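You operate a simulated robot arm through the tools that you are given. There is no shell and no other tool.

You run a simulated robot arm. Do the job below in one go: nothing can be reset, and whatever is moved stays where it is left.

## Task
Free the spliced film and draw it along the fence till it nears the end rail.
Fine: lift both clamp bars first, stop within 25 mm of the rail, keep the joint whole, then green bar down again; red stays up.

Only the result counts: the job must be done as asked and must still hold three seconds after the hand-in. Knocking over, shifting, dropping, spilling or breaking anything else fails it.

## Robot
A 6-joint arm with a two-finger parallel gripper, fixed in place. Base frame: the origin is on the floor under the middle of its stand, x ahead of it, y to its left, z up; the work surface is at about z = 0.85. Readings come in m, rad, newtons and seconds.
With the tool pointing down near the work surface it reaches from about 0.24 to 0.64 m from the base axis. Its first joint turns from -1.152 to 1.152 rad. Payload 2.7 kg.
The TCP is the grasp point between the finger pads, 0.023 m short of the fingertips. In the tool frame z runs along the fingers and y along their closing line. Largest opening 0.094 m; finger width 0.038, thickness 0.01; the body of the gripper, 0.054 by 0.096 m, starts 0.039 m behind the TCP.
Orientation is told as [roll, pitch, yaw] about the base's x, y, z axes, in that order, counted from this pose: with the fingers straight down and closing along the base's y, the tool's x points along the base's -x, its y along +y and its z along -z.

## Interface
- The arm moves only by the tool servo_tool. Its argument "motion" is a list of rows, each an object (a shift or turn left out is 0, a gripper value left out holds the last) with "translation": the shift along the tool's x, y, z in m, a list of three; "rotation": the turn, a rotation vector about the tool's x, y, z in degrees, a list of three; "gripper": the closure, from 0 (fully open) to 1 (shut). In form: [{"translation": [dx, dy, dz], "rotation": [rx, ry, rz], "gripper": gripper}, ...]. A call has 1 to 20 rows; each row shifts and turns the commanded pose from where the row before left it, along the tool's axes as they then stand. A row lasts 0.2 s, in which the tool goes at most 0.05 m and 0.15 rad; a call with a longer step from one row to the next is refused whole, and so is a gripper value outside its range. Where a pose cannot be reached the arm comes as near as it can. A force on the tool above 90 N (or 10 N above the force at the start of the call, whichever is more), or a blocked arm, ends the call early, and 0.2 s more pass. The fingers move at their own pace (about 0.045 m/s each) and stop on an object; they squeeze with about 20 N. The grip force told is the motor's: it shows also when the fingers shut on nothing. Time passes only in rows, and 0.2 s behind the last, so rows that do not move let the fingers close. The reply holds the time, the measured pose of the TCP, the force on the tool along the base axes, the opening and the grip force, in the units named above and with some noise, with the torque about the TCP (base axes, N m) and any sound that the robot's microphone picked up.
- Cameras (640 x 400 px; columns grow to the right, rows downward): "scene" is fixed at [0.0745, -0.4313, 1.4026]; the picture's right is [0.77, -0.63, 0.00], its down [-0.37, -0.45, -0.81] and it looks along [0.51, 0.63, -0.58] (base axes); focal length 331 px, centre (320, 200). "wrist" rides on the gripper at [0.086, 0.016, -0.074] in the tool frame; the picture's right is [-0.18, 0.98, 0.00], its down [-0.58, -0.11, -0.81] and it looks along [-0.79, -0.15, 0.59] (tool axes); focal length 243 px, centre (320, 200). There is no depth. A picture from a camera that has moved, and an enlarged one, comes with that camera's place and axes in the base frame and with its lens.
- snapshot(camera): a new picture of that camera. It takes no simulated time.
- inspect(camera, box): a new picture of the part [left, top, right, bottom] of that camera's present view, enlarged. It takes no simulated time.
- hand_in(): hands the job in; it is judged then, once.

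Nothing tells you positions but the pictures and the camera data. Unless the task says otherwise, let go and move clear before handing in.

The tools are called after "Call:" by a JSON object that holds its "api" and its "payload". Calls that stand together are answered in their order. servo_tool: Moves the arm, as the interface text tells. Its arguments: {"type":"object","properties":{"motion":{"type":"array","items":{"type":"object","properties":{"translation":{"type":"array","items":{"type":"number"}},"rotation":{"type":"array","items":{"type":"number"}},"gripper":{"type":"number"}}}}},"required":["motion"]} The other tools are called the same way: snapshot (camera) takes a picture; inspect (camera, box) takes an enlarged picture of a part of a camera's view; hand_in () hands the job in.

At the start:

```text
time: 0.0
eef_pos: [0.3619, 0.0361, 1.0863]
orientation: [-0.001, -0.001, -0.001]
contact_force: [0.7, 0.4, 0.2]
ft_torque: [-0.02, 0.01, -0.01]
grip_width: 0.094
grip_force: 0.1
```

scene: 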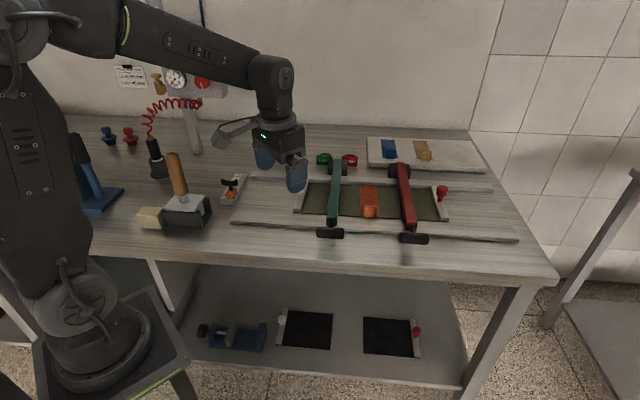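
wrist: 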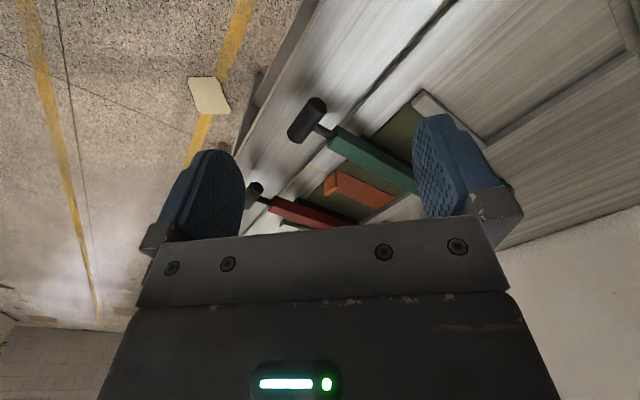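

I see a film strip with an orange splice block, held under a green and a red clamp bar between two rails. I'll look closer before moving anything.

Call:
{"api": "inspect", "payload": {"camera": "scene", "box": [220, 130, 540, 260]}}

Call:
{"api": "inspect", "payload": {"camera": "scene", "box": [280, 140, 460, 250]}}

Call:
{"api": "inspect", "payload": {"camera": "wrist", "box": [220, 60, 520, 250]}}

Call:
{"api": "inspect", "payload": {"camera": "scene", "box": [60, 50, 300, 250]}}

```text
2.00 times, centred on (380, 195) of scene
camera zoom: at [0.0745, -0.4313, 1.4026], right [0.77, -0.63, 0.0], down [-0.37, -0.45, -0.81], along [0.51, 0.63, -0.58], focal length 662 px, centre (200, 210)
```

zoom: 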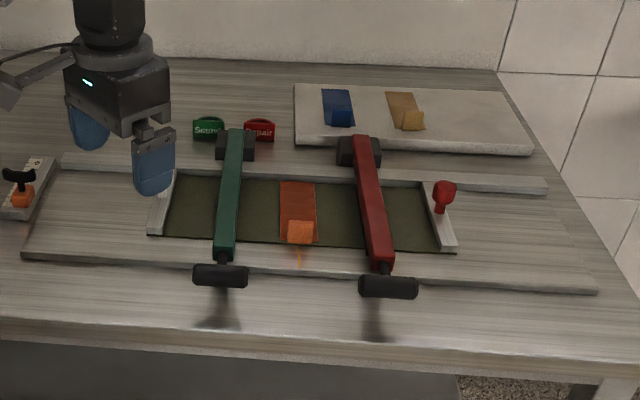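

```text
3.56 times, centred on (370, 195) of scene
camera zoom: at [0.0745, -0.4313, 1.4026], right [0.77, -0.63, 0.0], down [-0.37, -0.45, -0.81], along [0.51, 0.63, -0.58], focal length 1176 px, centre (142, 218)
```

zoom: 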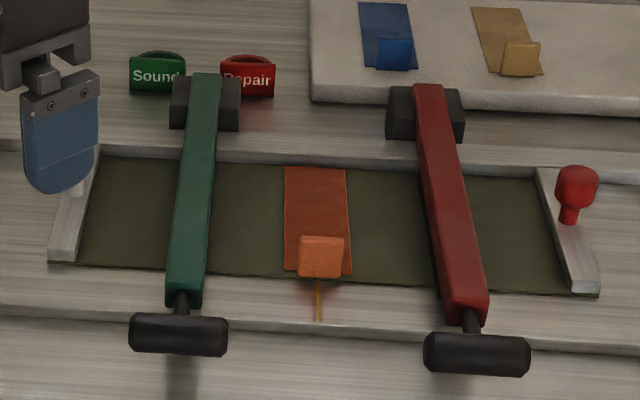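

```text
2.11 times, centred on (370, 155) of wrist
camera zoom: at [0.2757, 0.0527, 1.1609], right [0.18, 0.98, 0.0], down [0.58, -0.11, 0.81], along [0.79, -0.15, -0.59], focal length 511 px, centre (215, 295)
```

zoom: 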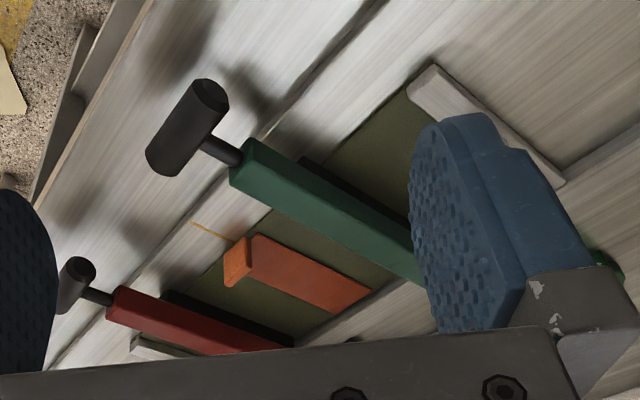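

```text
2.00 times, centred on (180, 150) of scene
camera zoom: at [0.0745, -0.4313, 1.4026], right [0.77, -0.63, 0.0], down [-0.37, -0.45, -0.81], along [0.51, 0.63, -0.58], focal length 662 px, centre (600, 300)
```

zoom: 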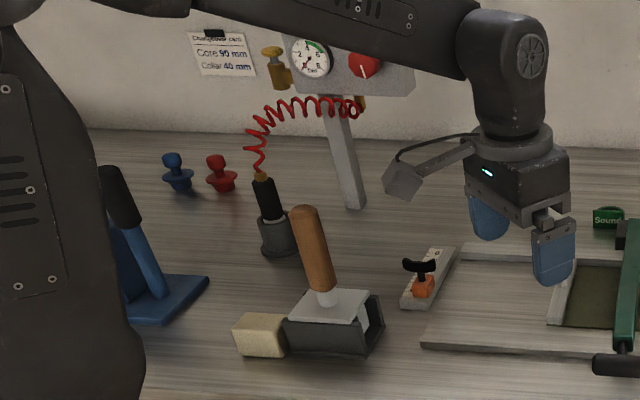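

The film seems to lie between two long rails running at about -45° in the base frame, with a light bar at each end. I'll lift the tool and turn it for clear views of the left end and the rails.

Call:
{"api": "servo_tool", "payload": {"motion": [{"translation": [0.02, 0.03, -0.03]}, {"translation": [0.02, 0.03, -0.03]}, {"translation": [0.02, 0.03, -0.03]}, {"translation": [0.0, 0.03, -0.03]}, {"translation": [0.0, 0.03, -0.03]}, {"translation": [0.0, 0.0, -0.02]}, {}]}}

Call:
{"api": "snapshot", "payload": {"camera": "wrist"}}

Call:
{"api": "snapshot", "payload": {"camera": "scene"}}

```text
time: 1.6
eef_pos: [0.3017, 0.1872, 1.2551]
orientation: [0.001, 0.001, 0.001]
contact_force: [0.5, 0.3, -0.3]
ft_torque: [0.0, -0.02, 0.01]
grip_width: 0.0942
grip_force: 0.0
```

```text
taken
camera wrist: at [0.2158, 0.2034, 1.3306], right [0.18, 0.98, 0.0], down [0.58, -0.11, 0.81], along [0.79, -0.15, -0.59], focal length 243 px, centre (320, 200)
```

wrist: 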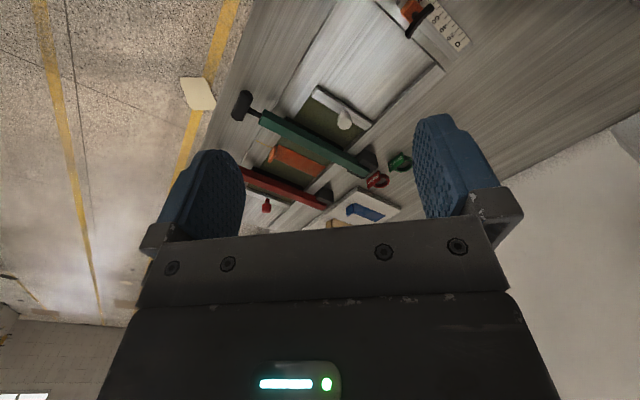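

```text
taken
```

scene: 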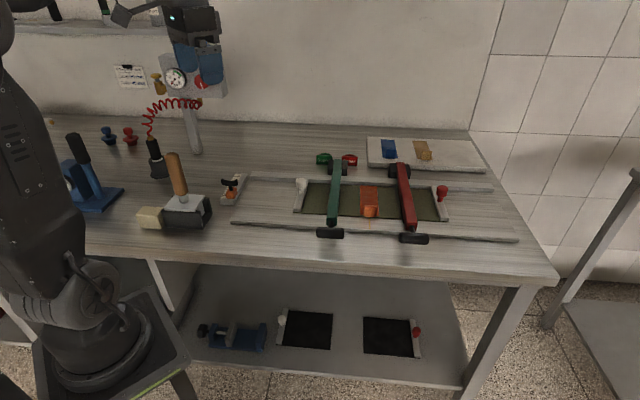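

The film's left bar carries a white knob, and a graduated rail with an orange piece sits further left. I'll look at both more closely.

Call:
{"api": "inspect", "payload": {"camera": "wrist", "box": [360, 0, 520, 100]}}

Call:
{"api": "inspect", "payload": {"camera": "scene", "box": [210, 160, 310, 222]}}

Call:
{"api": "inspect", "payload": {"camera": "wrist", "box": [220, 60, 420, 240]}}

Call:
{"api": "inspect", "payload": {"camera": "scene", "box": [180, 290, 480, 370]}}

Call:
{"api": "inspect", "payload": {"camera": "scene", "box": [280, 140, 460, 250]}}

```text
4.00 times, centred on (440, 50) of wrist
camera zoom: at [0.2158, 0.2034, 1.3306], right [0.18, 0.98, 0.0], down [0.58, -0.11, 0.81], along [0.79, -0.15, -0.59], focal length 970 px, centre (-160, 800)
```

zoom: 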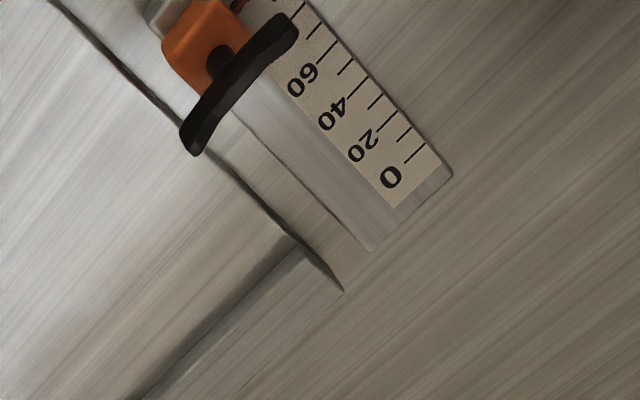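

```text
6.40 times, centred on (260, 191) of scene
camera zoom: at [0.0745, -0.4313, 1.4026], right [0.77, -0.63, 0.0], down [-0.37, -0.45, -0.81], along [0.51, 0.63, -0.58], focal length 2118 px, centre (704, 258)
```

zoom: 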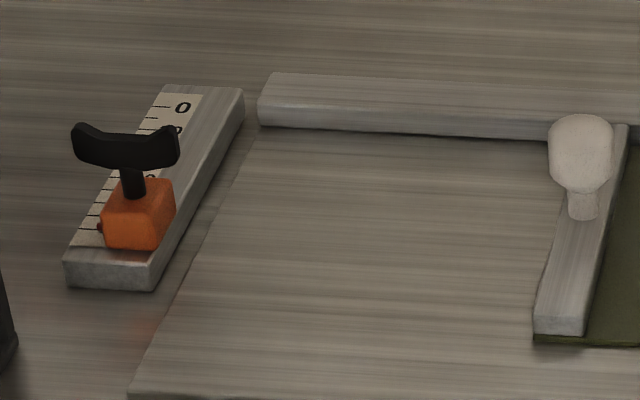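

```text
2.22 times, centred on (320, 150) of wrist
camera zoom: at [0.2158, 0.2034, 1.3306], right [0.18, 0.98, 0.0], down [0.58, -0.11, 0.81], along [0.79, -0.15, -0.59], focal length 539 px, centre (320, 311)
```

zoom: 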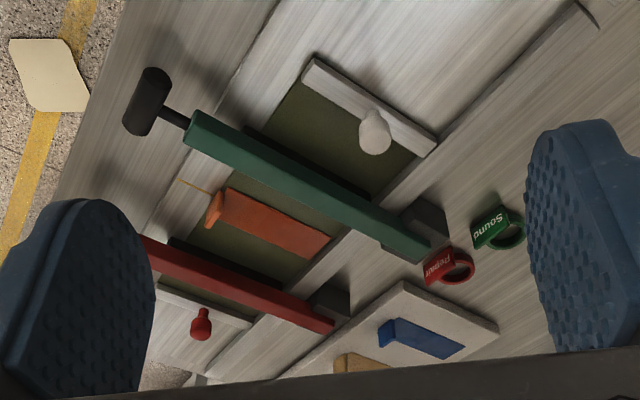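

```text
2.13 times, centred on (330, 330) of scene
camera zoom: at [0.0745, -0.4313, 1.4026], right [0.77, -0.63, 0.0], down [-0.37, -0.45, -0.81], along [0.51, 0.63, -0.58], focal length 706 px, centre (299, -77)
```

zoom: 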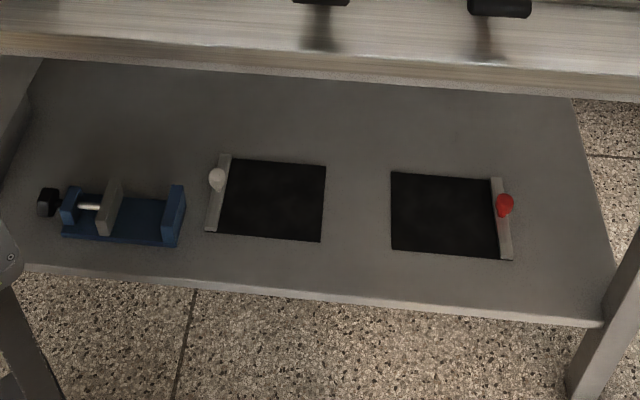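

```text
3.56 times, centred on (370, 195) of scene
camera zoom: at [0.0745, -0.4313, 1.4026], right [0.77, -0.63, 0.0], down [-0.37, -0.45, -0.81], along [0.51, 0.63, -0.58], focal length 1176 px, centre (142, 218)
```

zoom: 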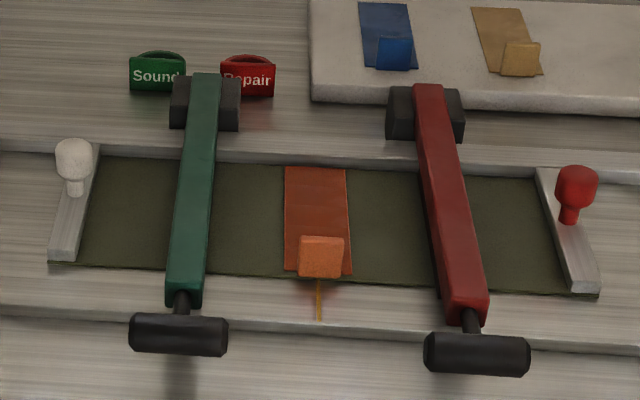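

The film's left bar (white knob near x 0.52, y 0.20, z 0.91) has to travel about 0.16 m left along the fence toward the scale rail. Before that I'll deal with the clamps, so I'm turning the tool 45° and hovering over the green handle, near (0.459, 0.003, 0.897).

Call:
{"api": "servo_tool", "payload": {"motion": [{"rotation": [0, 0, -7.5]}, {"rotation": [0, 0, -7.5]}, {"rotation": [0, 0, -7.5]}, {"rotation": [0, 0, -7.5]}, {"rotation": [0, 0, -7.5]}, {"rotation": [0, 0, -7.5]}, {"translation": [0.0024, -0.0302, 0.0256]}, {"translation": [0.0024, -0.0302, 0.0256]}, {"translation": [0.0024, -0.0302, 0.0256]}, {"translation": [0.0024, -0.0302, 0.0256]}, {"translation": [0.0024, -0.0302, 0.0256]}, {"translation": [0.0024, -0.0302, 0.0256]}, {"translation": [0.0024, -0.0302, 0.0256]}, {"translation": [0.0024, -0.0302, 0.0256]}, {}]}}

Call:
{"api": "snapshot", "payload": {"camera": "wrist"}}

Call:
{"api": "snapshot", "payload": {"camera": "scene"}}

```text
time: 4.8
eef_pos: [0.4594, 0.0023, 1.0504]
orientation: [0.001, -0.001, 0.786]
contact_force: [0.2, -0.2, 0.3]
ft_torque: [0.02, 0.02, 0.0]
grip_width: 0.094
grip_force: 0.1
```

```text
taken
camera wrist: at [0.3866, -0.0482, 1.1259], right [-0.57, 0.82, 0.0], down [0.49, 0.33, 0.81], along [0.67, 0.46, -0.59], focal length 243 px, centre (320, 200)
```

wrist: 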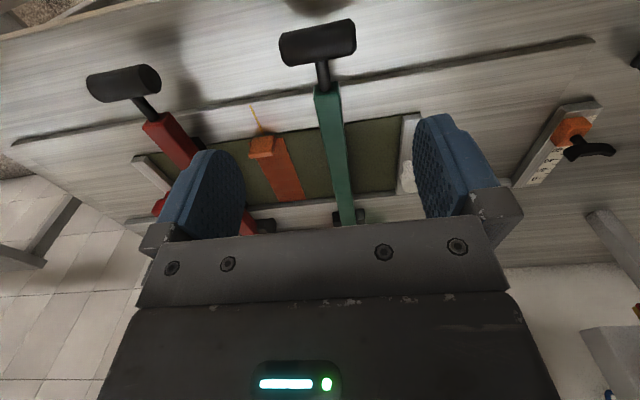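

```text
taken
```

scene: 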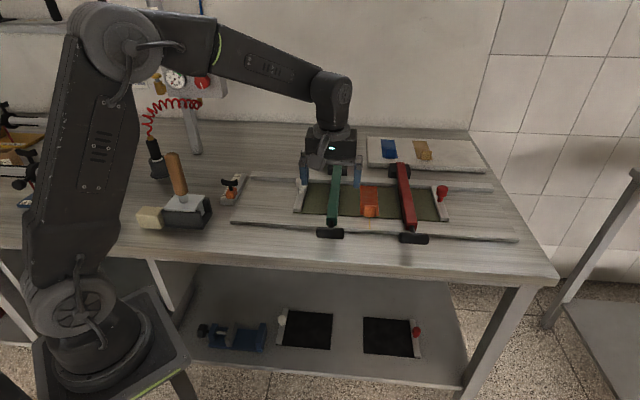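

The tool now straddles the green clamp line and both handles show clearly in the wrist view. I'll zoom in for accurate measurements.

Call:
{"api": "inspect", "payload": {"camera": "wrist", "box": [240, 0, 420, 112]}}

Call:
{"api": "inspect", "payload": {"camera": "wrist", "box": [480, 60, 640, 210]}}

Call:
{"api": "inspect", "payload": {"camera": "wrist", "box": [230, 90, 420, 240]}}

Call:
{"api": "inspect", "payload": {"camera": "wrist", "box": [70, 40, 250, 240]}}

```text
3.56 times, centred on (330, 56) of wrist
camera zoom: at [0.3866, -0.0482, 1.1259], right [-0.57, 0.82, 0.0], down [0.49, 0.33, 0.81], along [0.67, 0.46, -0.59], focal length 863 px, centre (284, 712)
```

zoom: 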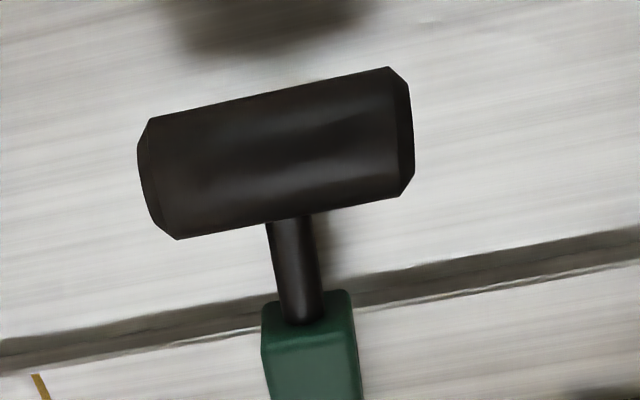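

```text
2.67 times, centred on (560, 135) of wrist
camera zoom: at [0.3866, -0.0482, 1.1259], right [-0.57, 0.82, 0.0], down [0.49, 0.33, 0.81], along [0.67, 0.46, -0.59], focal length 647 px, centre (-320, 373)
```

zoom: 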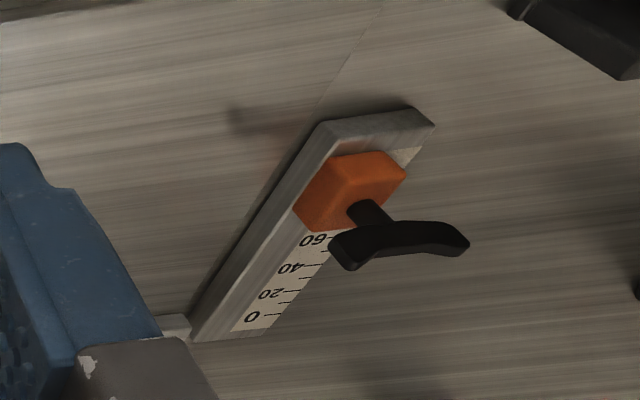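

```text
2.67 times, centred on (325, 165) of wrist
camera zoom: at [0.3866, -0.0482, 1.1259], right [-0.57, 0.82, 0.0], down [0.49, 0.33, 0.81], along [0.67, 0.46, -0.59], focal length 647 px, centre (307, 293)
```

zoom: 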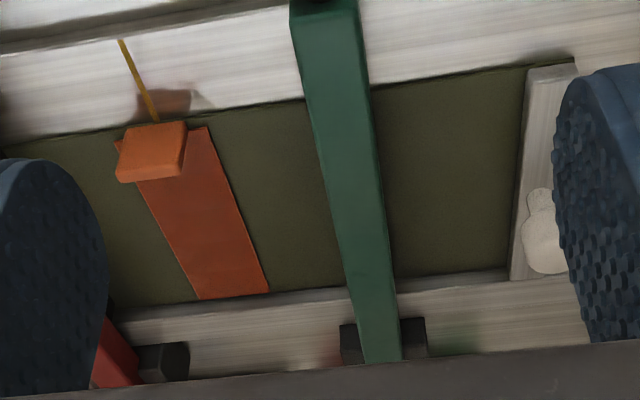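

```text
2.00 times, centred on (160, 140) of wrist
camera zoom: at [0.3866, -0.0482, 1.1259], right [-0.57, 0.82, 0.0], down [0.49, 0.33, 0.81], along [0.67, 0.46, -0.59], focal length 485 px, centre (640, 320)
```

zoom: 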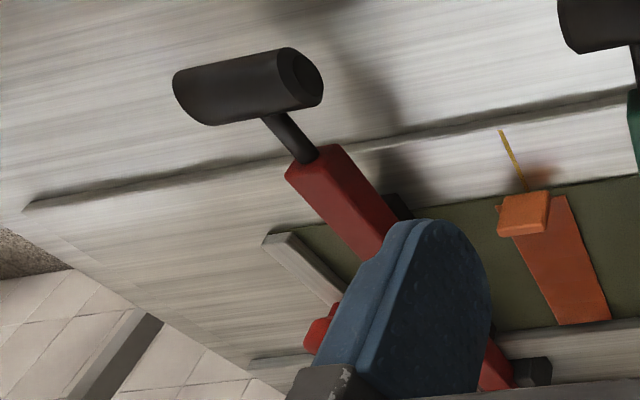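

The green handle centre checks out near (0.460, 0.000, 0.897), about 60 mm long and parallel to the fingers' closing line. I'll descend around its two ends, which lets it pivot between the pads as the bar rises.

Call:
{"api": "servo_tool", "payload": {"motion": [{"translation": [0.0015, -0.002, 0.03]}, {"translation": [0, 0, 0.03]}, {"translation": [0, 0, 0.03]}, {"translation": [0, 0, 0.03]}, {"translation": [0, 0, 0.02]}, {"translation": [0, 0, 0.011]}, {}]}}

Call:
{"api": "snapshot", "payload": {"camera": "wrist"}}

Call:
{"api": "inspect", "payload": {"camera": "scene", "box": [280, 140, 460, 250]}}

```text
time: 6.4
eef_pos: [0.4593, -0.0004, 0.8984]
orientation: [-0.001, 0.001, 0.785]
contact_force: [-0.3, -0.6, 0.0]
ft_torque: [-0.02, 0.01, 0.02]
grip_width: 0.094
grip_force: 0.1
```

```text
taken
camera wrist: at [0.3868, -0.0502, 0.9746], right [-0.56, 0.83, 0.0], down [0.49, 0.33, 0.81], along [0.67, 0.46, -0.59], focal length 243 px, centre (320, 200)
```

wrist: 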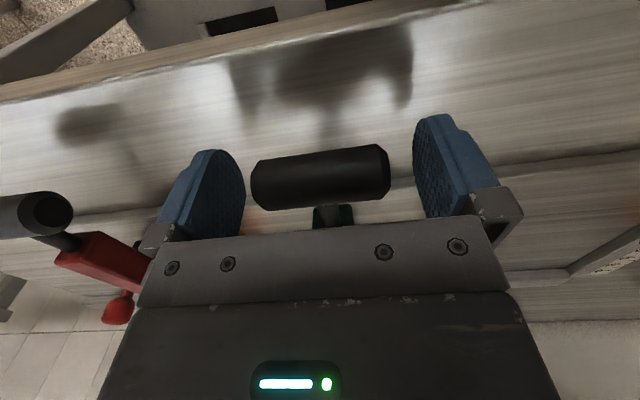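

```text
3.56 times, centred on (370, 195) of scene
camera zoom: at [0.0745, -0.4313, 1.4026], right [0.77, -0.63, 0.0], down [-0.37, -0.45, -0.81], along [0.51, 0.63, -0.58], focal length 1176 px, centre (142, 218)
```

zoom: 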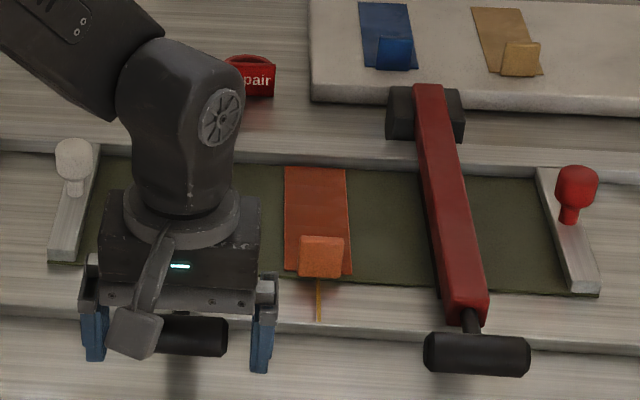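

The handle sits between the pads, roughly centred. I'll close on its ends and check the grip.

Call:
{"api": "servo_tool", "payload": {"motion": [{"gripper": 1}, {"gripper": 1}, {"gripper": 1}, {"gripper": 1}, {"gripper": 1}]}}

Call:
{"api": "snapshot", "payload": {"camera": "wrist"}}

```text
time: 7.6
eef_pos: [0.4587, -0.0007, 0.9004]
orientation: [0.0, 0.002, 0.785]
contact_force: [2.4, -1.3, -1.0]
ft_torque: [-0.31, 0.11, -0.04]
grip_width: 0.0641
grip_force: 45.1
```

```text
taken
camera wrist: at [0.387, -0.0503, 0.9749], right [-0.56, 0.83, 0.0], down [0.49, 0.33, 0.81], along [0.67, 0.46, -0.59], focal length 243 px, centre (320, 200)
```

wrist: 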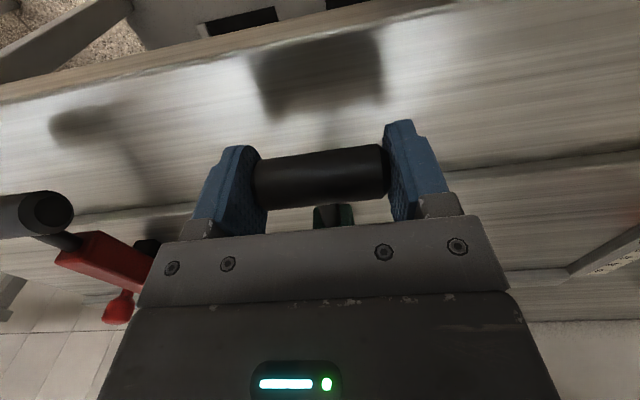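

Grip holds at 64 mm. I'll lift slightly first to see how the clamp responds.

Call:
{"api": "servo_tool", "payload": {"motion": [{"translation": [0, 0, -0.006]}, {"translation": [0, 0, -0.007]}, {"translation": [-0.0005, 0, -0.007]}, {"translation": [-0.001, 0, -0.01]}]}}

Call:
{"api": "inspect", "payload": {"camera": "scene", "box": [280, 140, 460, 250]}}

Call:
{"api": "snapshot", "payload": {"camera": "wrist"}}

```text
time: 8.6
eef_pos: [0.4596, -0.0008, 0.9302]
orientation: [0.001, 0.003, 0.787]
contact_force: [1.9, -10.3, -7.7]
ft_torque: [-1.3, 0.52, -0.1]
grip_width: 0.0639
grip_force: 45.4
```

```text
3.56 times, centred on (370, 195) of scene
camera zoom: at [0.0747, -0.4315, 1.4025], right [0.77, -0.63, 0.0], down [-0.37, -0.45, -0.81], along [0.51, 0.63, -0.58], focal length 1176 px, centre (142, 218)
```

zoom: 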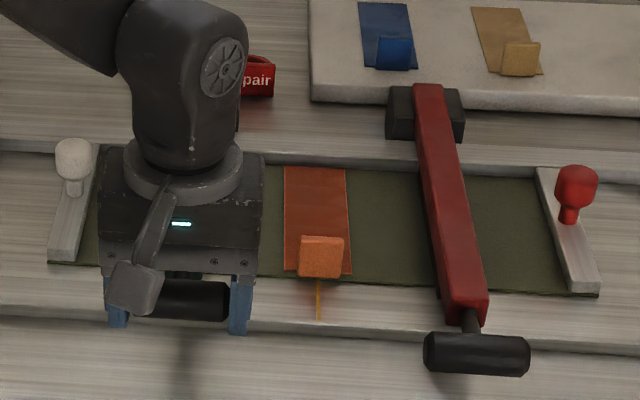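

```text
taken
camera wrist: at [0.3875, -0.05, 1.0051], right [-0.56, 0.83, 0.0], down [0.49, 0.34, 0.8], along [0.66, 0.45, -0.59], focal length 243 px, centre (320, 200)
```

wrist: 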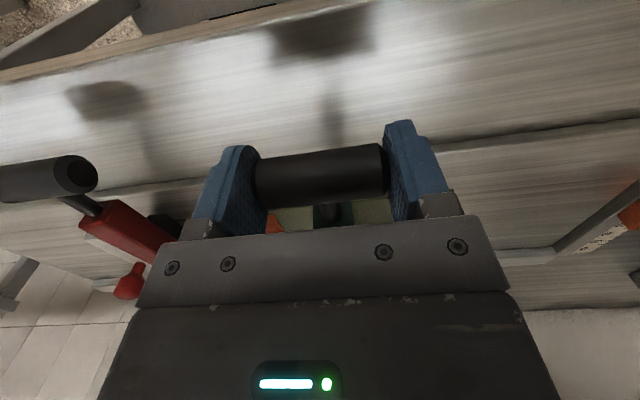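

The clamp bar is rising with modest resistance. I'll follow the arc around the hinge, roughly 0.31 m away, in small steps while watching the force.

Call:
{"api": "servo_tool", "payload": {"motion": [{"translation": [-0.001, -0.0007, -0.008]}, {"translation": [-0.0012, -0.0007, -0.0085]}, {"translation": [-0.0015, -0.0007, -0.0085]}, {"translation": [-0.0017, 0, -0.0085]}, {}]}}

Call:
{"api": "snapshot", "payload": {"camera": "wrist"}}

```text
time: 9.8
eef_pos: [0.463, 0.0025, 0.9617]
orientation: [0.005, 0.005, 0.787]
contact_force: [-17.8, 1.8, -6.3]
ft_torque: [-0.8, 0.82, -0.2]
grip_width: 0.0638
grip_force: 45.0
```

```text
taken
camera wrist: at [0.3921, -0.0458, 1.0387], right [-0.56, 0.83, 0.0], down [0.49, 0.33, 0.8], along [0.66, 0.46, -0.6], focal length 243 px, centre (320, 200)
```

wrist: 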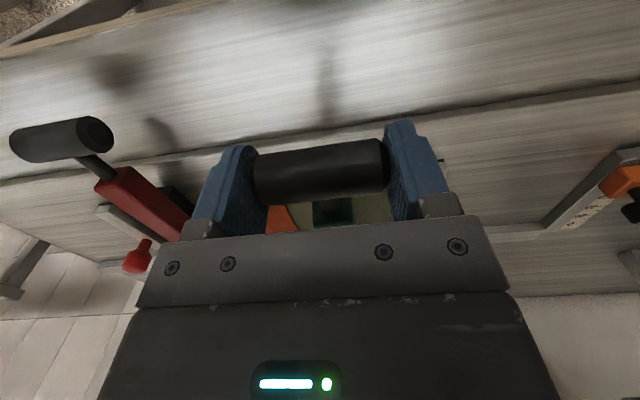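

The force shows I overcorrected sideways by about 1.5 mm, and the hinge is close to p 0.634 and z 0.905. I'll correct for that and continue along the arc.

Call:
{"api": "servo_tool", "payload": {"motion": [{"translation": [-0.001, 0.0006, -0.0078]}, {"translation": [-0.0014, 0.0006, -0.0081]}, {"translation": [-0.0018, 0.0005, -0.0081]}, {"translation": [-0.002, 0, -0.0081]}, {"translation": [-0.0023, 0, -0.0081]}, {"translation": [-0.0025, 0, -0.0081]}, {}]}}

Call:
{"api": "snapshot", "payload": {"camera": "wrist"}}

Call:
{"api": "snapshot", "payload": {"camera": "scene"}}

```text
time: 11.4
eef_pos: [0.4719, 0.0128, 1.0114]
orientation: [-0.001, 0.0, 0.787]
contact_force: [-8.3, 10.4, -7.8]
ft_torque: [-1.01, 0.78, -0.25]
grip_width: 0.0639
grip_force: 45.4
```

```text
taken
camera wrist: at [0.4004, -0.037, 1.087], right [-0.56, 0.83, 0.0], down [0.49, 0.33, 0.81], along [0.67, 0.46, -0.59], focal length 243 px, centre (320, 200)
```

wrist: 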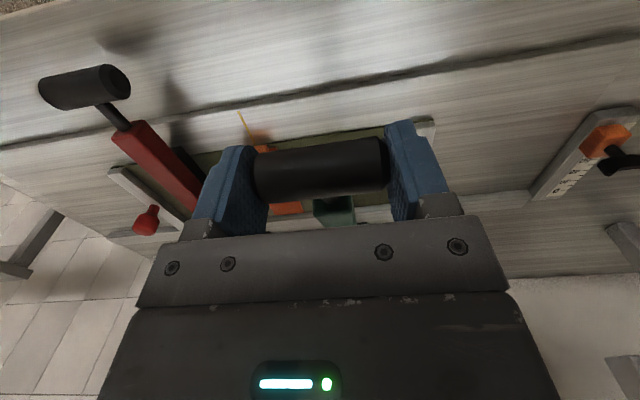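

```text
taken
```

scene: 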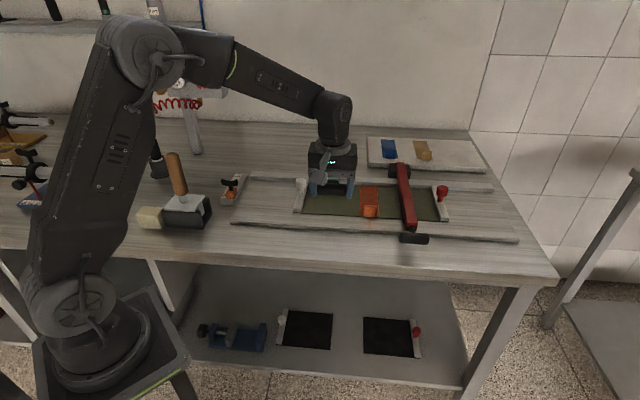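

The path fits the predicted arc well, so I'll continue from about 20° to 35°.

Call:
{"api": "servo_tool", "payload": {"motion": [{"translation": [-0.0032, 0.0005, -0.0084]}, {"translation": [-0.0035, 0.0005, -0.0083]}, {"translation": [-0.0037, 0.0005, -0.0082]}, {"translation": [-0.0039, 0, -0.0081]}, {"translation": [-0.0042, 0, -0.008]}, {"translation": [-0.0044, 0, -0.0079]}, {"translation": [-0.0046, 0, -0.0077]}, {"translation": [-0.0049, 0, -0.0076]}, {"translation": [-0.0051, 0, -0.0075]}, {}]}}

Call:
{"api": "snapshot", "payload": {"camera": "wrist"}}

Call:
{"api": "snapshot", "payload": {"camera": "scene"}}

```text
time: 13.6
eef_pos: [0.498, 0.0382, 1.0844]
orientation: [-0.002, 0.001, 0.787]
contact_force: [4.1, -17.3, 1.9]
ft_torque: [-0.52, 1.05, 0.06]
grip_width: 0.064
grip_force: 45.2
```

```text
taken
camera wrist: at [0.4255, -0.0115, 1.159], right [-0.56, 0.83, 0.0], down [0.49, 0.34, 0.81], along [0.67, 0.45, -0.59], focal length 243 px, centre (320, 200)
```

wrist: 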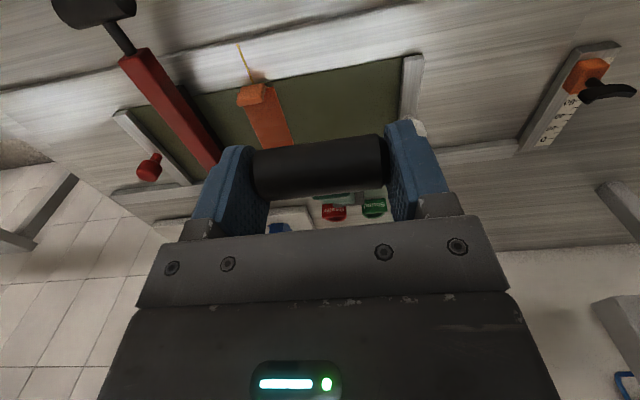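

```text
taken
```

scene: 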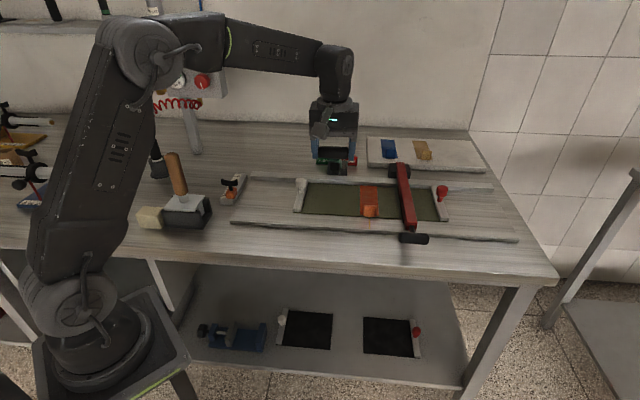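

The bar is at about 34° and forces are small. I'll continue up the arc with slight corrections.

Call:
{"api": "servo_tool", "payload": {"motion": [{"translation": [-0.0058, -0.0004, -0.0093]}, {"translation": [-0.0064, -0.0004, -0.0091]}, {"translation": [-0.0071, -0.0003, -0.0089]}, {"translation": [-0.0075, 0, -0.0086]}, {"translation": [-0.0077, 0, -0.0083]}, {"translation": [-0.008, 0, -0.0081]}, {"translation": [-0.0083, 0, -0.0078]}, {}]}}

Call:
{"api": "snapshot", "payload": {"camera": "wrist"}}

Call:
{"api": "snapshot", "payload": {"camera": "scene"}}

```text
time: 15.4
eef_pos: [0.5342, 0.0746, 1.1441]
orientation: [-0.001, 0.002, 0.785]
contact_force: [4.4, -9.7, -2.1]
ft_torque: [-0.98, 0.88, 0.05]
grip_width: 0.0641
grip_force: 45.4
```

```text
taken
camera wrist: at [0.462, 0.0248, 1.2186], right [-0.56, 0.83, 0.0], down [0.49, 0.33, 0.81], along [0.67, 0.46, -0.59], focal length 243 px, centre (320, 200)
```

wrist: 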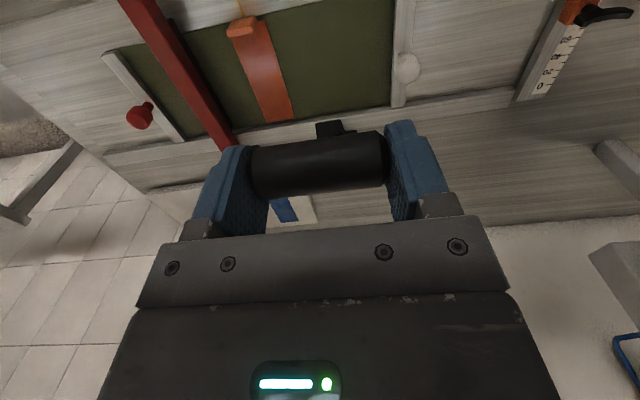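

```text
taken
```

scene: 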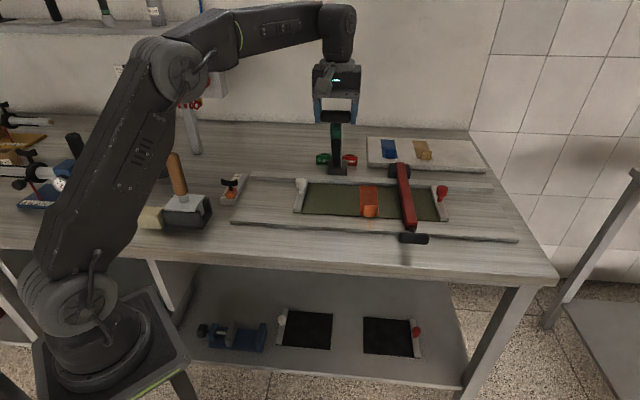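

The bar is at about 48° and still following well. I'll continue toward 70°.

Call:
{"api": "servo_tool", "payload": {"motion": [{"translation": [-0.0086, -0.0003, -0.0075]}, {"translation": [-0.0088, -0.0003, -0.0072]}, {"translation": [-0.0091, 0, -0.0069]}, {"translation": [-0.0093, 0, -0.0065]}, {"translation": [-0.0095, 0, -0.0062]}, {"translation": [-0.0097, 0, -0.0059]}, {"translation": [-0.0099, 0, -0.0055]}, {"translation": [-0.0101, 0, -0.0052]}, {}]}}

Call:
{"api": "snapshot", "payload": {"camera": "wrist"}}

Call:
{"api": "snapshot", "payload": {"camera": "scene"}}

```text
time: 17.4
eef_pos: [0.5648, 0.1046, 1.1754]
orientation: [-0.016, -0.002, 0.762]
contact_force: [47.4, -51.9, 6.2]
ft_torque: [0.11, -0.1, 1.36]
grip_width: 0.0646
grip_force: 44.8
out of reach, approached as far as the arm can: row 5, 6, 7, 8
```

```text
taken
camera wrist: at [0.4905, 0.0577, 1.2507], right [-0.55, 0.84, -0.01], down [0.49, 0.33, 0.81], along [0.68, 0.43, -0.59], focal length 243 px, centre (320, 200)
```

wrist: 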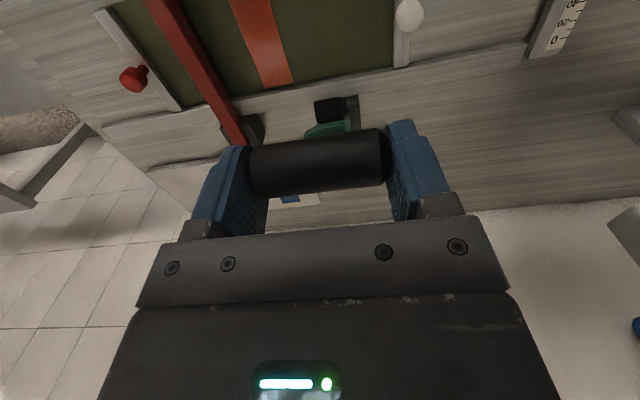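

```text
taken
```

scene: 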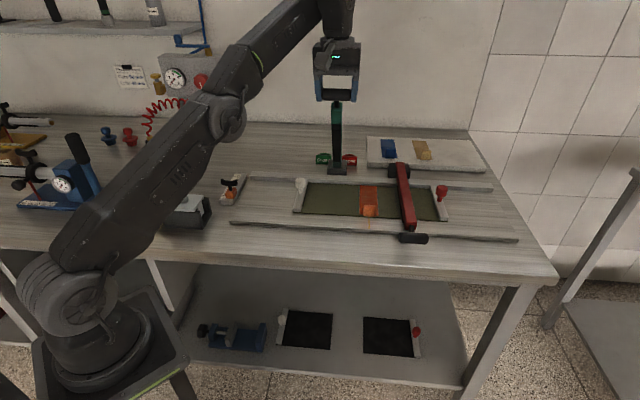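

The arm reached full stretch with the tool vertical, with the bar at about 57°. I'll back off slightly, then tilt the tool outward about the handle to gain reach.

Call:
{"api": "servo_tool", "payload": {"motion": [{"translation": [0.0101, 0, 0.0052]}, {"translation": [0.0099, 0, 0.0055]}, {"translation": [0.0097, 0, 0.0059]}, {"translation": [0.0095, 0, 0.0062]}, {}]}}

```text
time: 18.6
eef_pos: [0.5388, 0.0797, 1.1504]
orientation: [-0.019, -0.004, 0.771]
contact_force: [67.2, -47.1, -13.6]
ft_torque: [1.06, -0.29, 1.22]
grip_width: 0.0644
grip_force: 45.0
```

The command was clipped at full stretch and now sits off to one side. I'll relieve the side load in small steps.

Call:
{"api": "servo_tool", "payload": {"motion": [{"translation": [0, -0.002, 0]}, {"translation": [0, -0.002, 0]}, {}]}}

```text
time: 19.4
eef_pos: [0.5389, 0.0796, 1.1517]
orientation: [-0.015, -0.002, 0.774]
contact_force: [50.2, -35.7, -11.9]
ft_torque: [0.29, 0.22, 0.83]
grip_width: 0.0643
grip_force: 45.0
```

Call:
{"api": "servo_tool", "payload": {"motion": [{"translation": [0, -0.0025, 0]}, {"translation": [0, -0.0025, 0]}, {"translation": [0, -0.0025, 0]}, {"translation": [0, -0.0025, 0]}, {}]}}

```text
time: 20.6
eef_pos: [0.5416, 0.0801, 1.1531]
orientation: [0.001, 0.002, 0.785]
contact_force: [-6.0, -4.0, 4.7]
ft_torque: [-1.2, 0.32, -0.57]
grip_width: 0.0638
grip_force: 45.3
```

Forces are back near zero with the bar at about 50°. Now I'll tilt the tool outward around the handle so the arm can reach further.

Call:
{"api": "servo_tool", "payload": {"motion": [{"rotation": [0, -6, 0]}, {"rotation": [0, -6, 0]}, {"rotation": [0, -6, 0]}, {"rotation": [0, -6, 0]}, {}]}}

Call:
{"api": "snapshot", "payload": {"camera": "wrist"}}

Call:
{"api": "snapshot", "payload": {"camera": "scene"}}

```text
time: 21.8
eef_pos: [0.5405, 0.0817, 1.1518]
orientation: [0.003, -0.419, 0.786]
contact_force: [-11.6, 2.4, 2.1]
ft_torque: [-0.71, 1.15, -0.14]
grip_width: 0.0638
grip_force: 44.8
```

```text
taken
camera wrist: at [0.4529, 0.0152, 1.1857], right [-0.58, 0.81, 0.08], down [0.22, 0.06, 0.97], along [0.79, 0.58, -0.22], focal length 243 px, centre (320, 200)
```

wrist: 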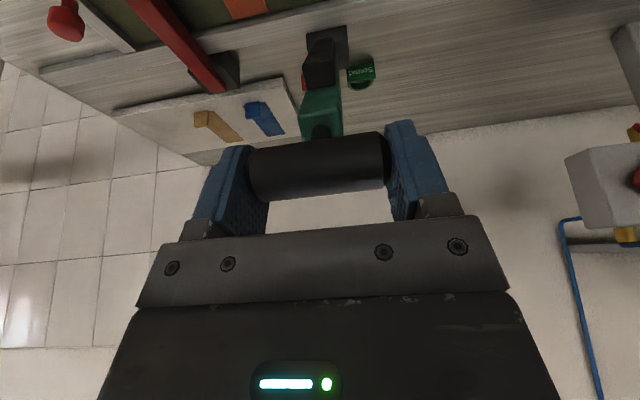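

```text
taken
```

scene: 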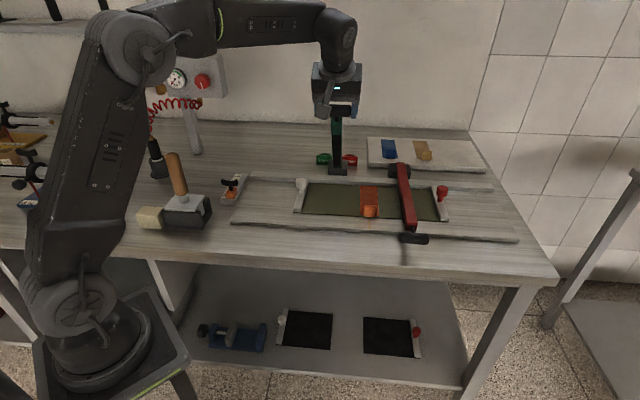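

Tilting about the handle works. I'll tilt further to about 48°, then continue the arc.

Call:
{"api": "servo_tool", "payload": {"motion": [{"rotation": [0, -6, 0]}, {"rotation": [0, -6, 0]}, {"rotation": [0, -6, 0]}, {"rotation": [0, -6, 0]}, {}]}}

```text
time: 23.0
eef_pos: [0.5411, 0.0808, 1.1525]
orientation: [0.002, -0.837, 0.785]
contact_force: [-15.4, 5.1, 3.1]
ft_torque: [-0.58, 1.23, -0.06]
grip_width: 0.0642
grip_force: 45.0
```

Call:
{"api": "servo_tool", "payload": {"motion": [{"translation": [-0.014, 0.0005, 0.0018]}, {"translation": [-0.0139, 0.0005, 0.0025]}, {"translation": [-0.0138, 0.0003, 0.0033]}, {"translation": [-0.0136, 0, 0.0041]}, {"translation": [-0.0134, 0, 0.0047]}, {}]}}

Call:
{"api": "snapshot", "payload": {"camera": "wrist"}}

Call:
{"api": "snapshot", "payload": {"camera": "scene"}}

```text
time: 24.4
eef_pos: [0.5819, 0.122, 1.1923]
orientation: [0.001, -0.836, 0.785]
contact_force: [-1.9, 0.2, -3.1]
ft_torque: [-0.96, 1.03, 0.14]
grip_width: 0.0639
grip_force: 44.6
```

```text
taken
camera wrist: at [0.491, 0.0538, 1.1786], right [-0.61, 0.78, 0.14], down [-0.07, -0.22, 0.97], along [0.79, 0.58, 0.19], focal length 243 px, centre (320, 200)
```

wrist: 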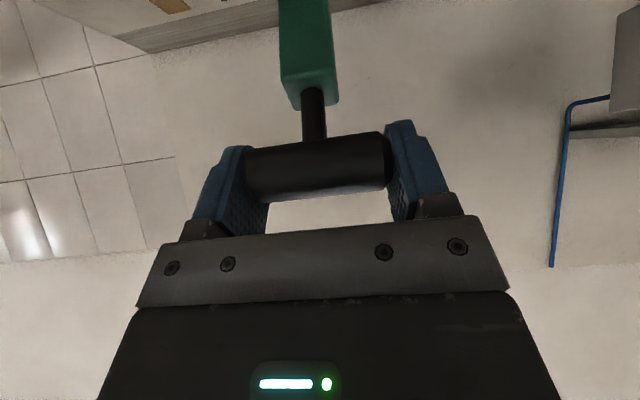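

```text
taken
```

scene: 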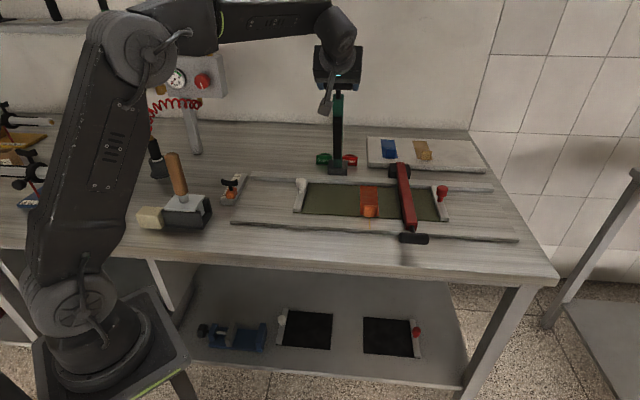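

The bar is at 62° with the tool well within reach and low forces. I'll continue toward vertical.

Call:
{"api": "servo_tool", "payload": {"motion": [{"translation": [-0.0132, 0, 0.0053]}, {"translation": [-0.013, 0, 0.0058]}, {"translation": [-0.0127, 0, 0.0064]}, {"translation": [-0.0124, 0, 0.007]}, {"translation": [-0.0121, 0, 0.0075]}, {}]}}

Call:
{"api": "snapshot", "payload": {"camera": "scene"}}

```text
time: 25.8
eef_pos: [0.627, 0.1679, 1.2178]
orientation: [0.003, -0.833, 0.784]
contact_force: [-26.1, -18.9, -5.5]
ft_torque: [-0.06, 0.03, -0.1]
grip_width: 0.0641
grip_force: 45.2
```

```text
taken
```

scene: 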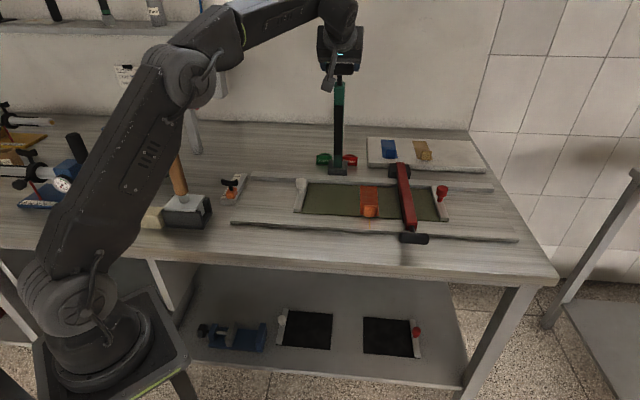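

The bar met firm resistance at about 74°, probably its upper stop. I'll relax the push a little and read the force before letting go.

Call:
{"api": "servo_tool", "payload": {"motion": [{"translation": [0.0015, -0.0003, -0.0009]}, {"translation": [0.0015, -0.0003, -0.0009]}, {}]}}

Call:
{"api": "inspect", "payload": {"camera": "scene", "box": [280, 20, 420, 190]}}

```text
time: 26.6
eef_pos: [0.6278, 0.1674, 1.2178]
orientation: [-0.002, -0.842, 0.787]
contact_force: [7.5, 1.2, -4.0]
ft_torque: [0.55, -1.24, -0.2]
grip_width: 0.0642
grip_force: 44.5
```

```text
2.35 times, centred on (350, 105) of scene
camera zoom: at [0.0749, -0.4312, 1.4026], right [0.77, -0.63, 0.0], down [-0.37, -0.45, -0.81], along [0.51, 0.63, -0.58], focal length 778 px, centre (249, 424)
```

zoom: 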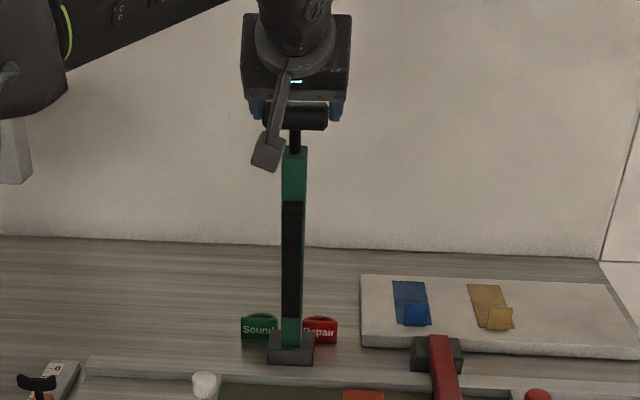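

At rest the bar resists being pulled back closed, so the hinge appears to hold it. I'll open the fingers and check that it stays.

Call:
{"api": "servo_tool", "payload": {"motion": [{"gripper": 0.8}, {"gripper": 0.2}, {"gripper": 0}, {"gripper": 0}]}}

Call:
{"api": "inspect", "payload": {"camera": "scene", "box": [280, 20, 420, 190]}}

Call:
{"api": "snapshot", "payload": {"camera": "wrist"}}

```text
time: 27.6
eef_pos: [0.6261, 0.1673, 1.2183]
orientation: [0.0, -0.839, 0.786]
contact_force: [-0.3, -0.3, 0.1]
ft_torque: [0.0, 0.01, 0.01]
grip_width: 0.0941
grip_force: 0.0
```

```text
2.35 times, centred on (350, 105) of scene
camera zoom: at [0.0745, -0.4313, 1.4026], right [0.77, -0.63, 0.0], down [-0.37, -0.45, -0.81], along [0.51, 0.63, -0.58], focal length 778 px, centre (249, 424)
```

zoom: 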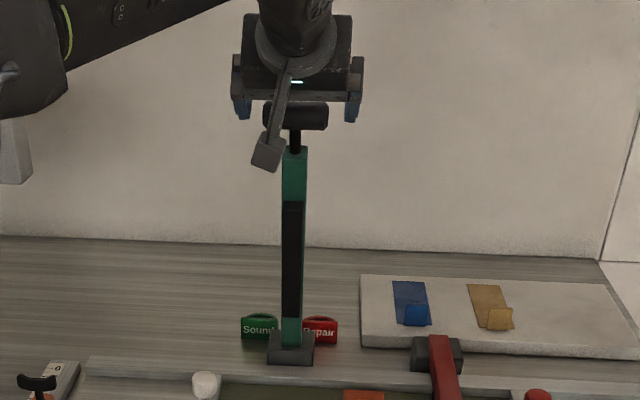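

```text
taken
camera wrist: at [0.5358, 0.0982, 1.2038], right [-0.61, 0.78, 0.14], down [-0.07, -0.23, 0.97], along [0.79, 0.58, 0.19], focal length 243 px, centre (320, 200)
```

wrist: 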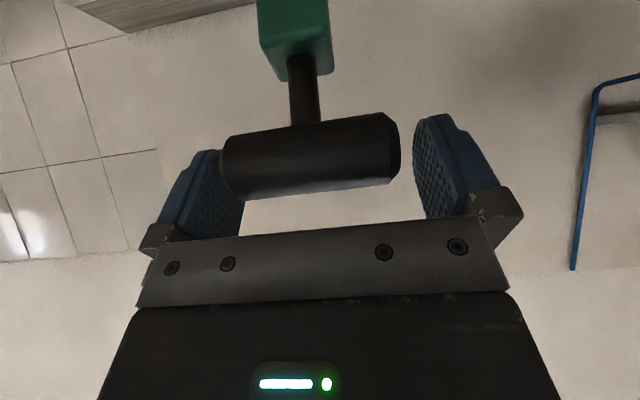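

The green bar stays up at about 75° on its own. I'll back the tool straight off it, then move over to the red handle, expected near (0.592, -0.133, 0.897).

Call:
{"api": "servo_tool", "payload": {"motion": [{"translation": [0, 0, -0.02]}, {"translation": [0, 0, -0.03]}, {"translation": [0, 0, -0.04]}, {"translation": [0, 0, -0.04]}, {}]}}

Call:
{"api": "snapshot", "payload": {"camera": "wrist"}}

Call:
{"api": "snapshot", "payload": {"camera": "scene"}}

```text
time: 28.8
eef_pos: [0.5587, 0.098, 1.3033]
orientation: [0.0, -0.838, 0.787]
contact_force: [0.2, -0.2, -0.5]
ft_torque: [-0.03, 0.04, 0.02]
grip_width: 0.0941
grip_force: 0.1
```

```text
taken
camera wrist: at [0.4682, 0.029, 1.2903], right [-0.61, 0.78, 0.14], down [-0.07, -0.23, 0.97], along [0.79, 0.58, 0.19], focal length 243 px, centre (320, 200)
```

wrist: 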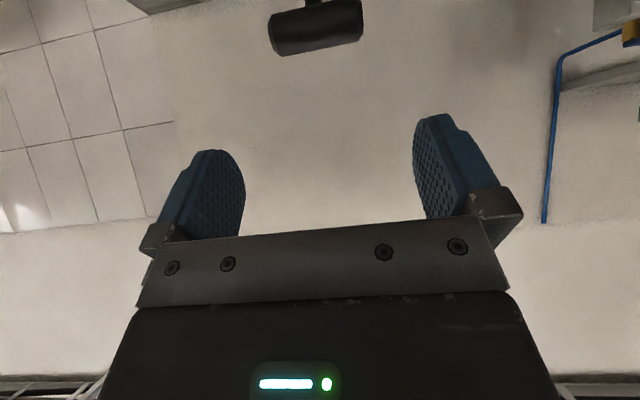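

```text
taken
```

scene: 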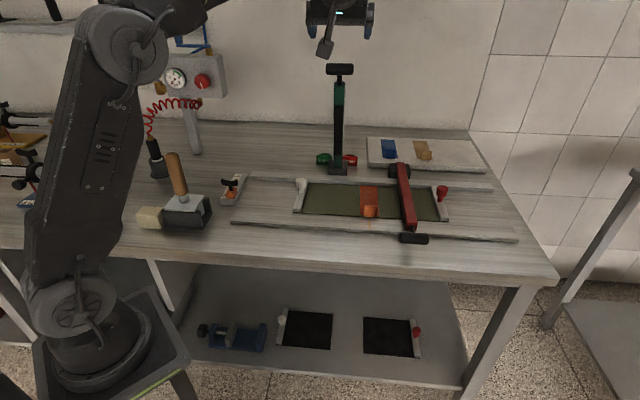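

Call:
{"api": "servo_tool", "payload": {"motion": [{"rotation": [0, 6, 0]}, {"rotation": [0, 6, 0]}, {"rotation": [0, 6, 0]}, {"translation": [0.0303, 0, -0.0175]}, {"translation": [0.0303, 0, -0.0175]}, {"translation": [0.0303, 0, -0.0175]}, {"translation": [0.0303, 0, -0.0175]}, {"translation": [0, -0.0374, 0]}, {"translation": [0, -0.0374, 0]}, {"translation": [0, -0.0374, 0]}, {"translation": [0, -0.0374, 0]}, {"translation": [0, -0.0374, 0]}, {"translation": [0.0195, 0, 0.0338]}, {"translation": [0.0195, 0, 0.0338]}, {"translation": [0.0195, 0, 0.0338]}, {"translation": [0.0195, 0, 0.0338]}, {"translation": [0.0195, 0, 0.0338]}, {"translation": [0.0195, 0, 0.0338]}, {"translation": [0.0195, 0, 0.0338]}, {}]}}

Call:
{"api": "snapshot", "payload": {"camera": "wrist"}}

Call:
{"api": "snapshot", "payload": {"camera": "scene"}}

```text
time: 33.0
eef_pos: [0.5459, -0.0973, 1.0195]
orientation: [0.001, -0.524, 0.784]
contact_force: [0.3, 0.1, 0.7]
ft_torque: [0.0, 0.03, 0.0]
grip_width: 0.094
grip_force: 0.0
out of reach, approached as far as the arm can: row 11, 12
```

```text
taken
camera wrist: at [0.4551, -0.1643, 1.0406], right [-0.58, 0.81, 0.09], down [0.15, -0.01, 0.99], along [0.8, 0.59, -0.12], focal length 243 px, centre (320, 200)
```

wrist: 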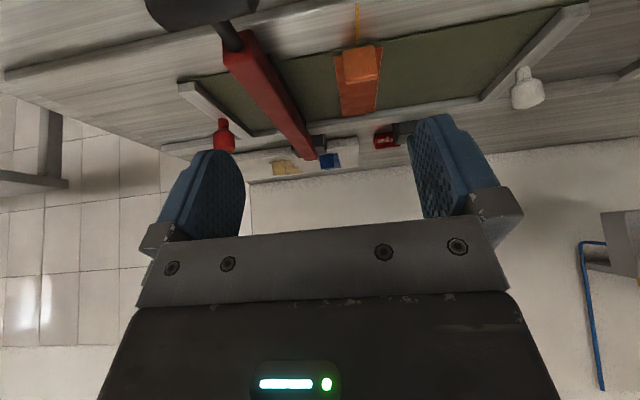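

```text
taken
```

scene: 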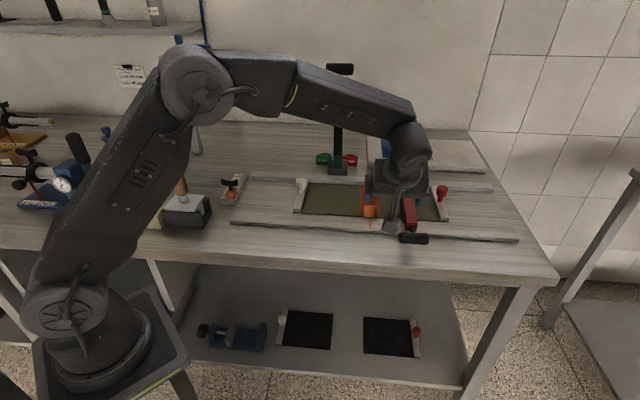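

The move was clipped partway, so I'm about 59 mm short sideways. I'll shift over the red handle and look again.

Call:
{"api": "servo_tool", "payload": {"motion": [{"translation": [-0.003, -0.0295, 0.0018]}, {"translation": [-0.003, -0.0295, 0.0018]}, {}]}}

Call:
{"api": "snapshot", "payload": {"camera": "wrist"}}

Call:
{"api": "inspect", "payload": {"camera": "scene", "box": [340, 140, 500, 250]}}

```text
time: 33.8
eef_pos: [0.5907, -0.1336, 1.02]
orientation: [0.001, -0.523, 0.784]
contact_force: [0.0, -0.3, -0.4]
ft_torque: [0.02, -0.01, 0.02]
grip_width: 0.0939
grip_force: 0.1
```

```text
taken
camera wrist: at [0.5015, -0.2012, 1.0414], right [-0.58, 0.81, 0.09], down [0.15, -0.01, 0.99], along [0.8, 0.59, -0.12], focal length 243 px, centre (320, 200)
```

wrist: 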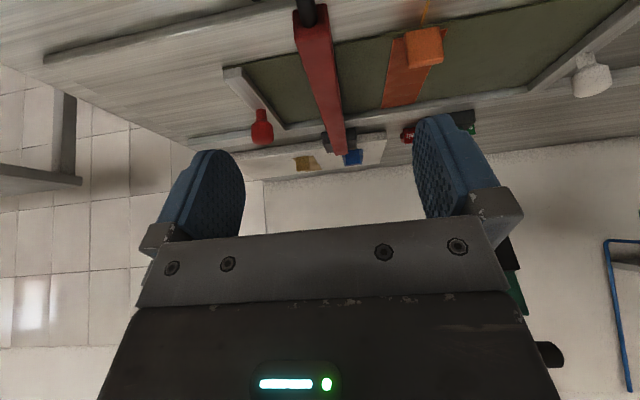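

```text
3.64 times, centred on (420, 195) of scene
camera zoom: at [0.0745, -0.4313, 1.4026], right [0.77, -0.63, 0.0], down [-0.37, -0.45, -0.81], along [0.51, 0.63, -0.58], focal length 1203 px, centre (-44, 218)
```

zoom: 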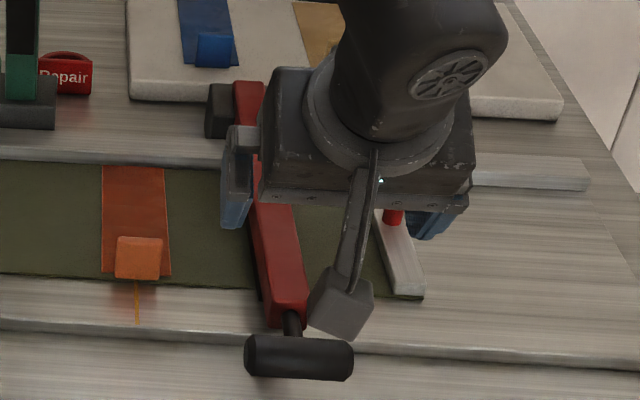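

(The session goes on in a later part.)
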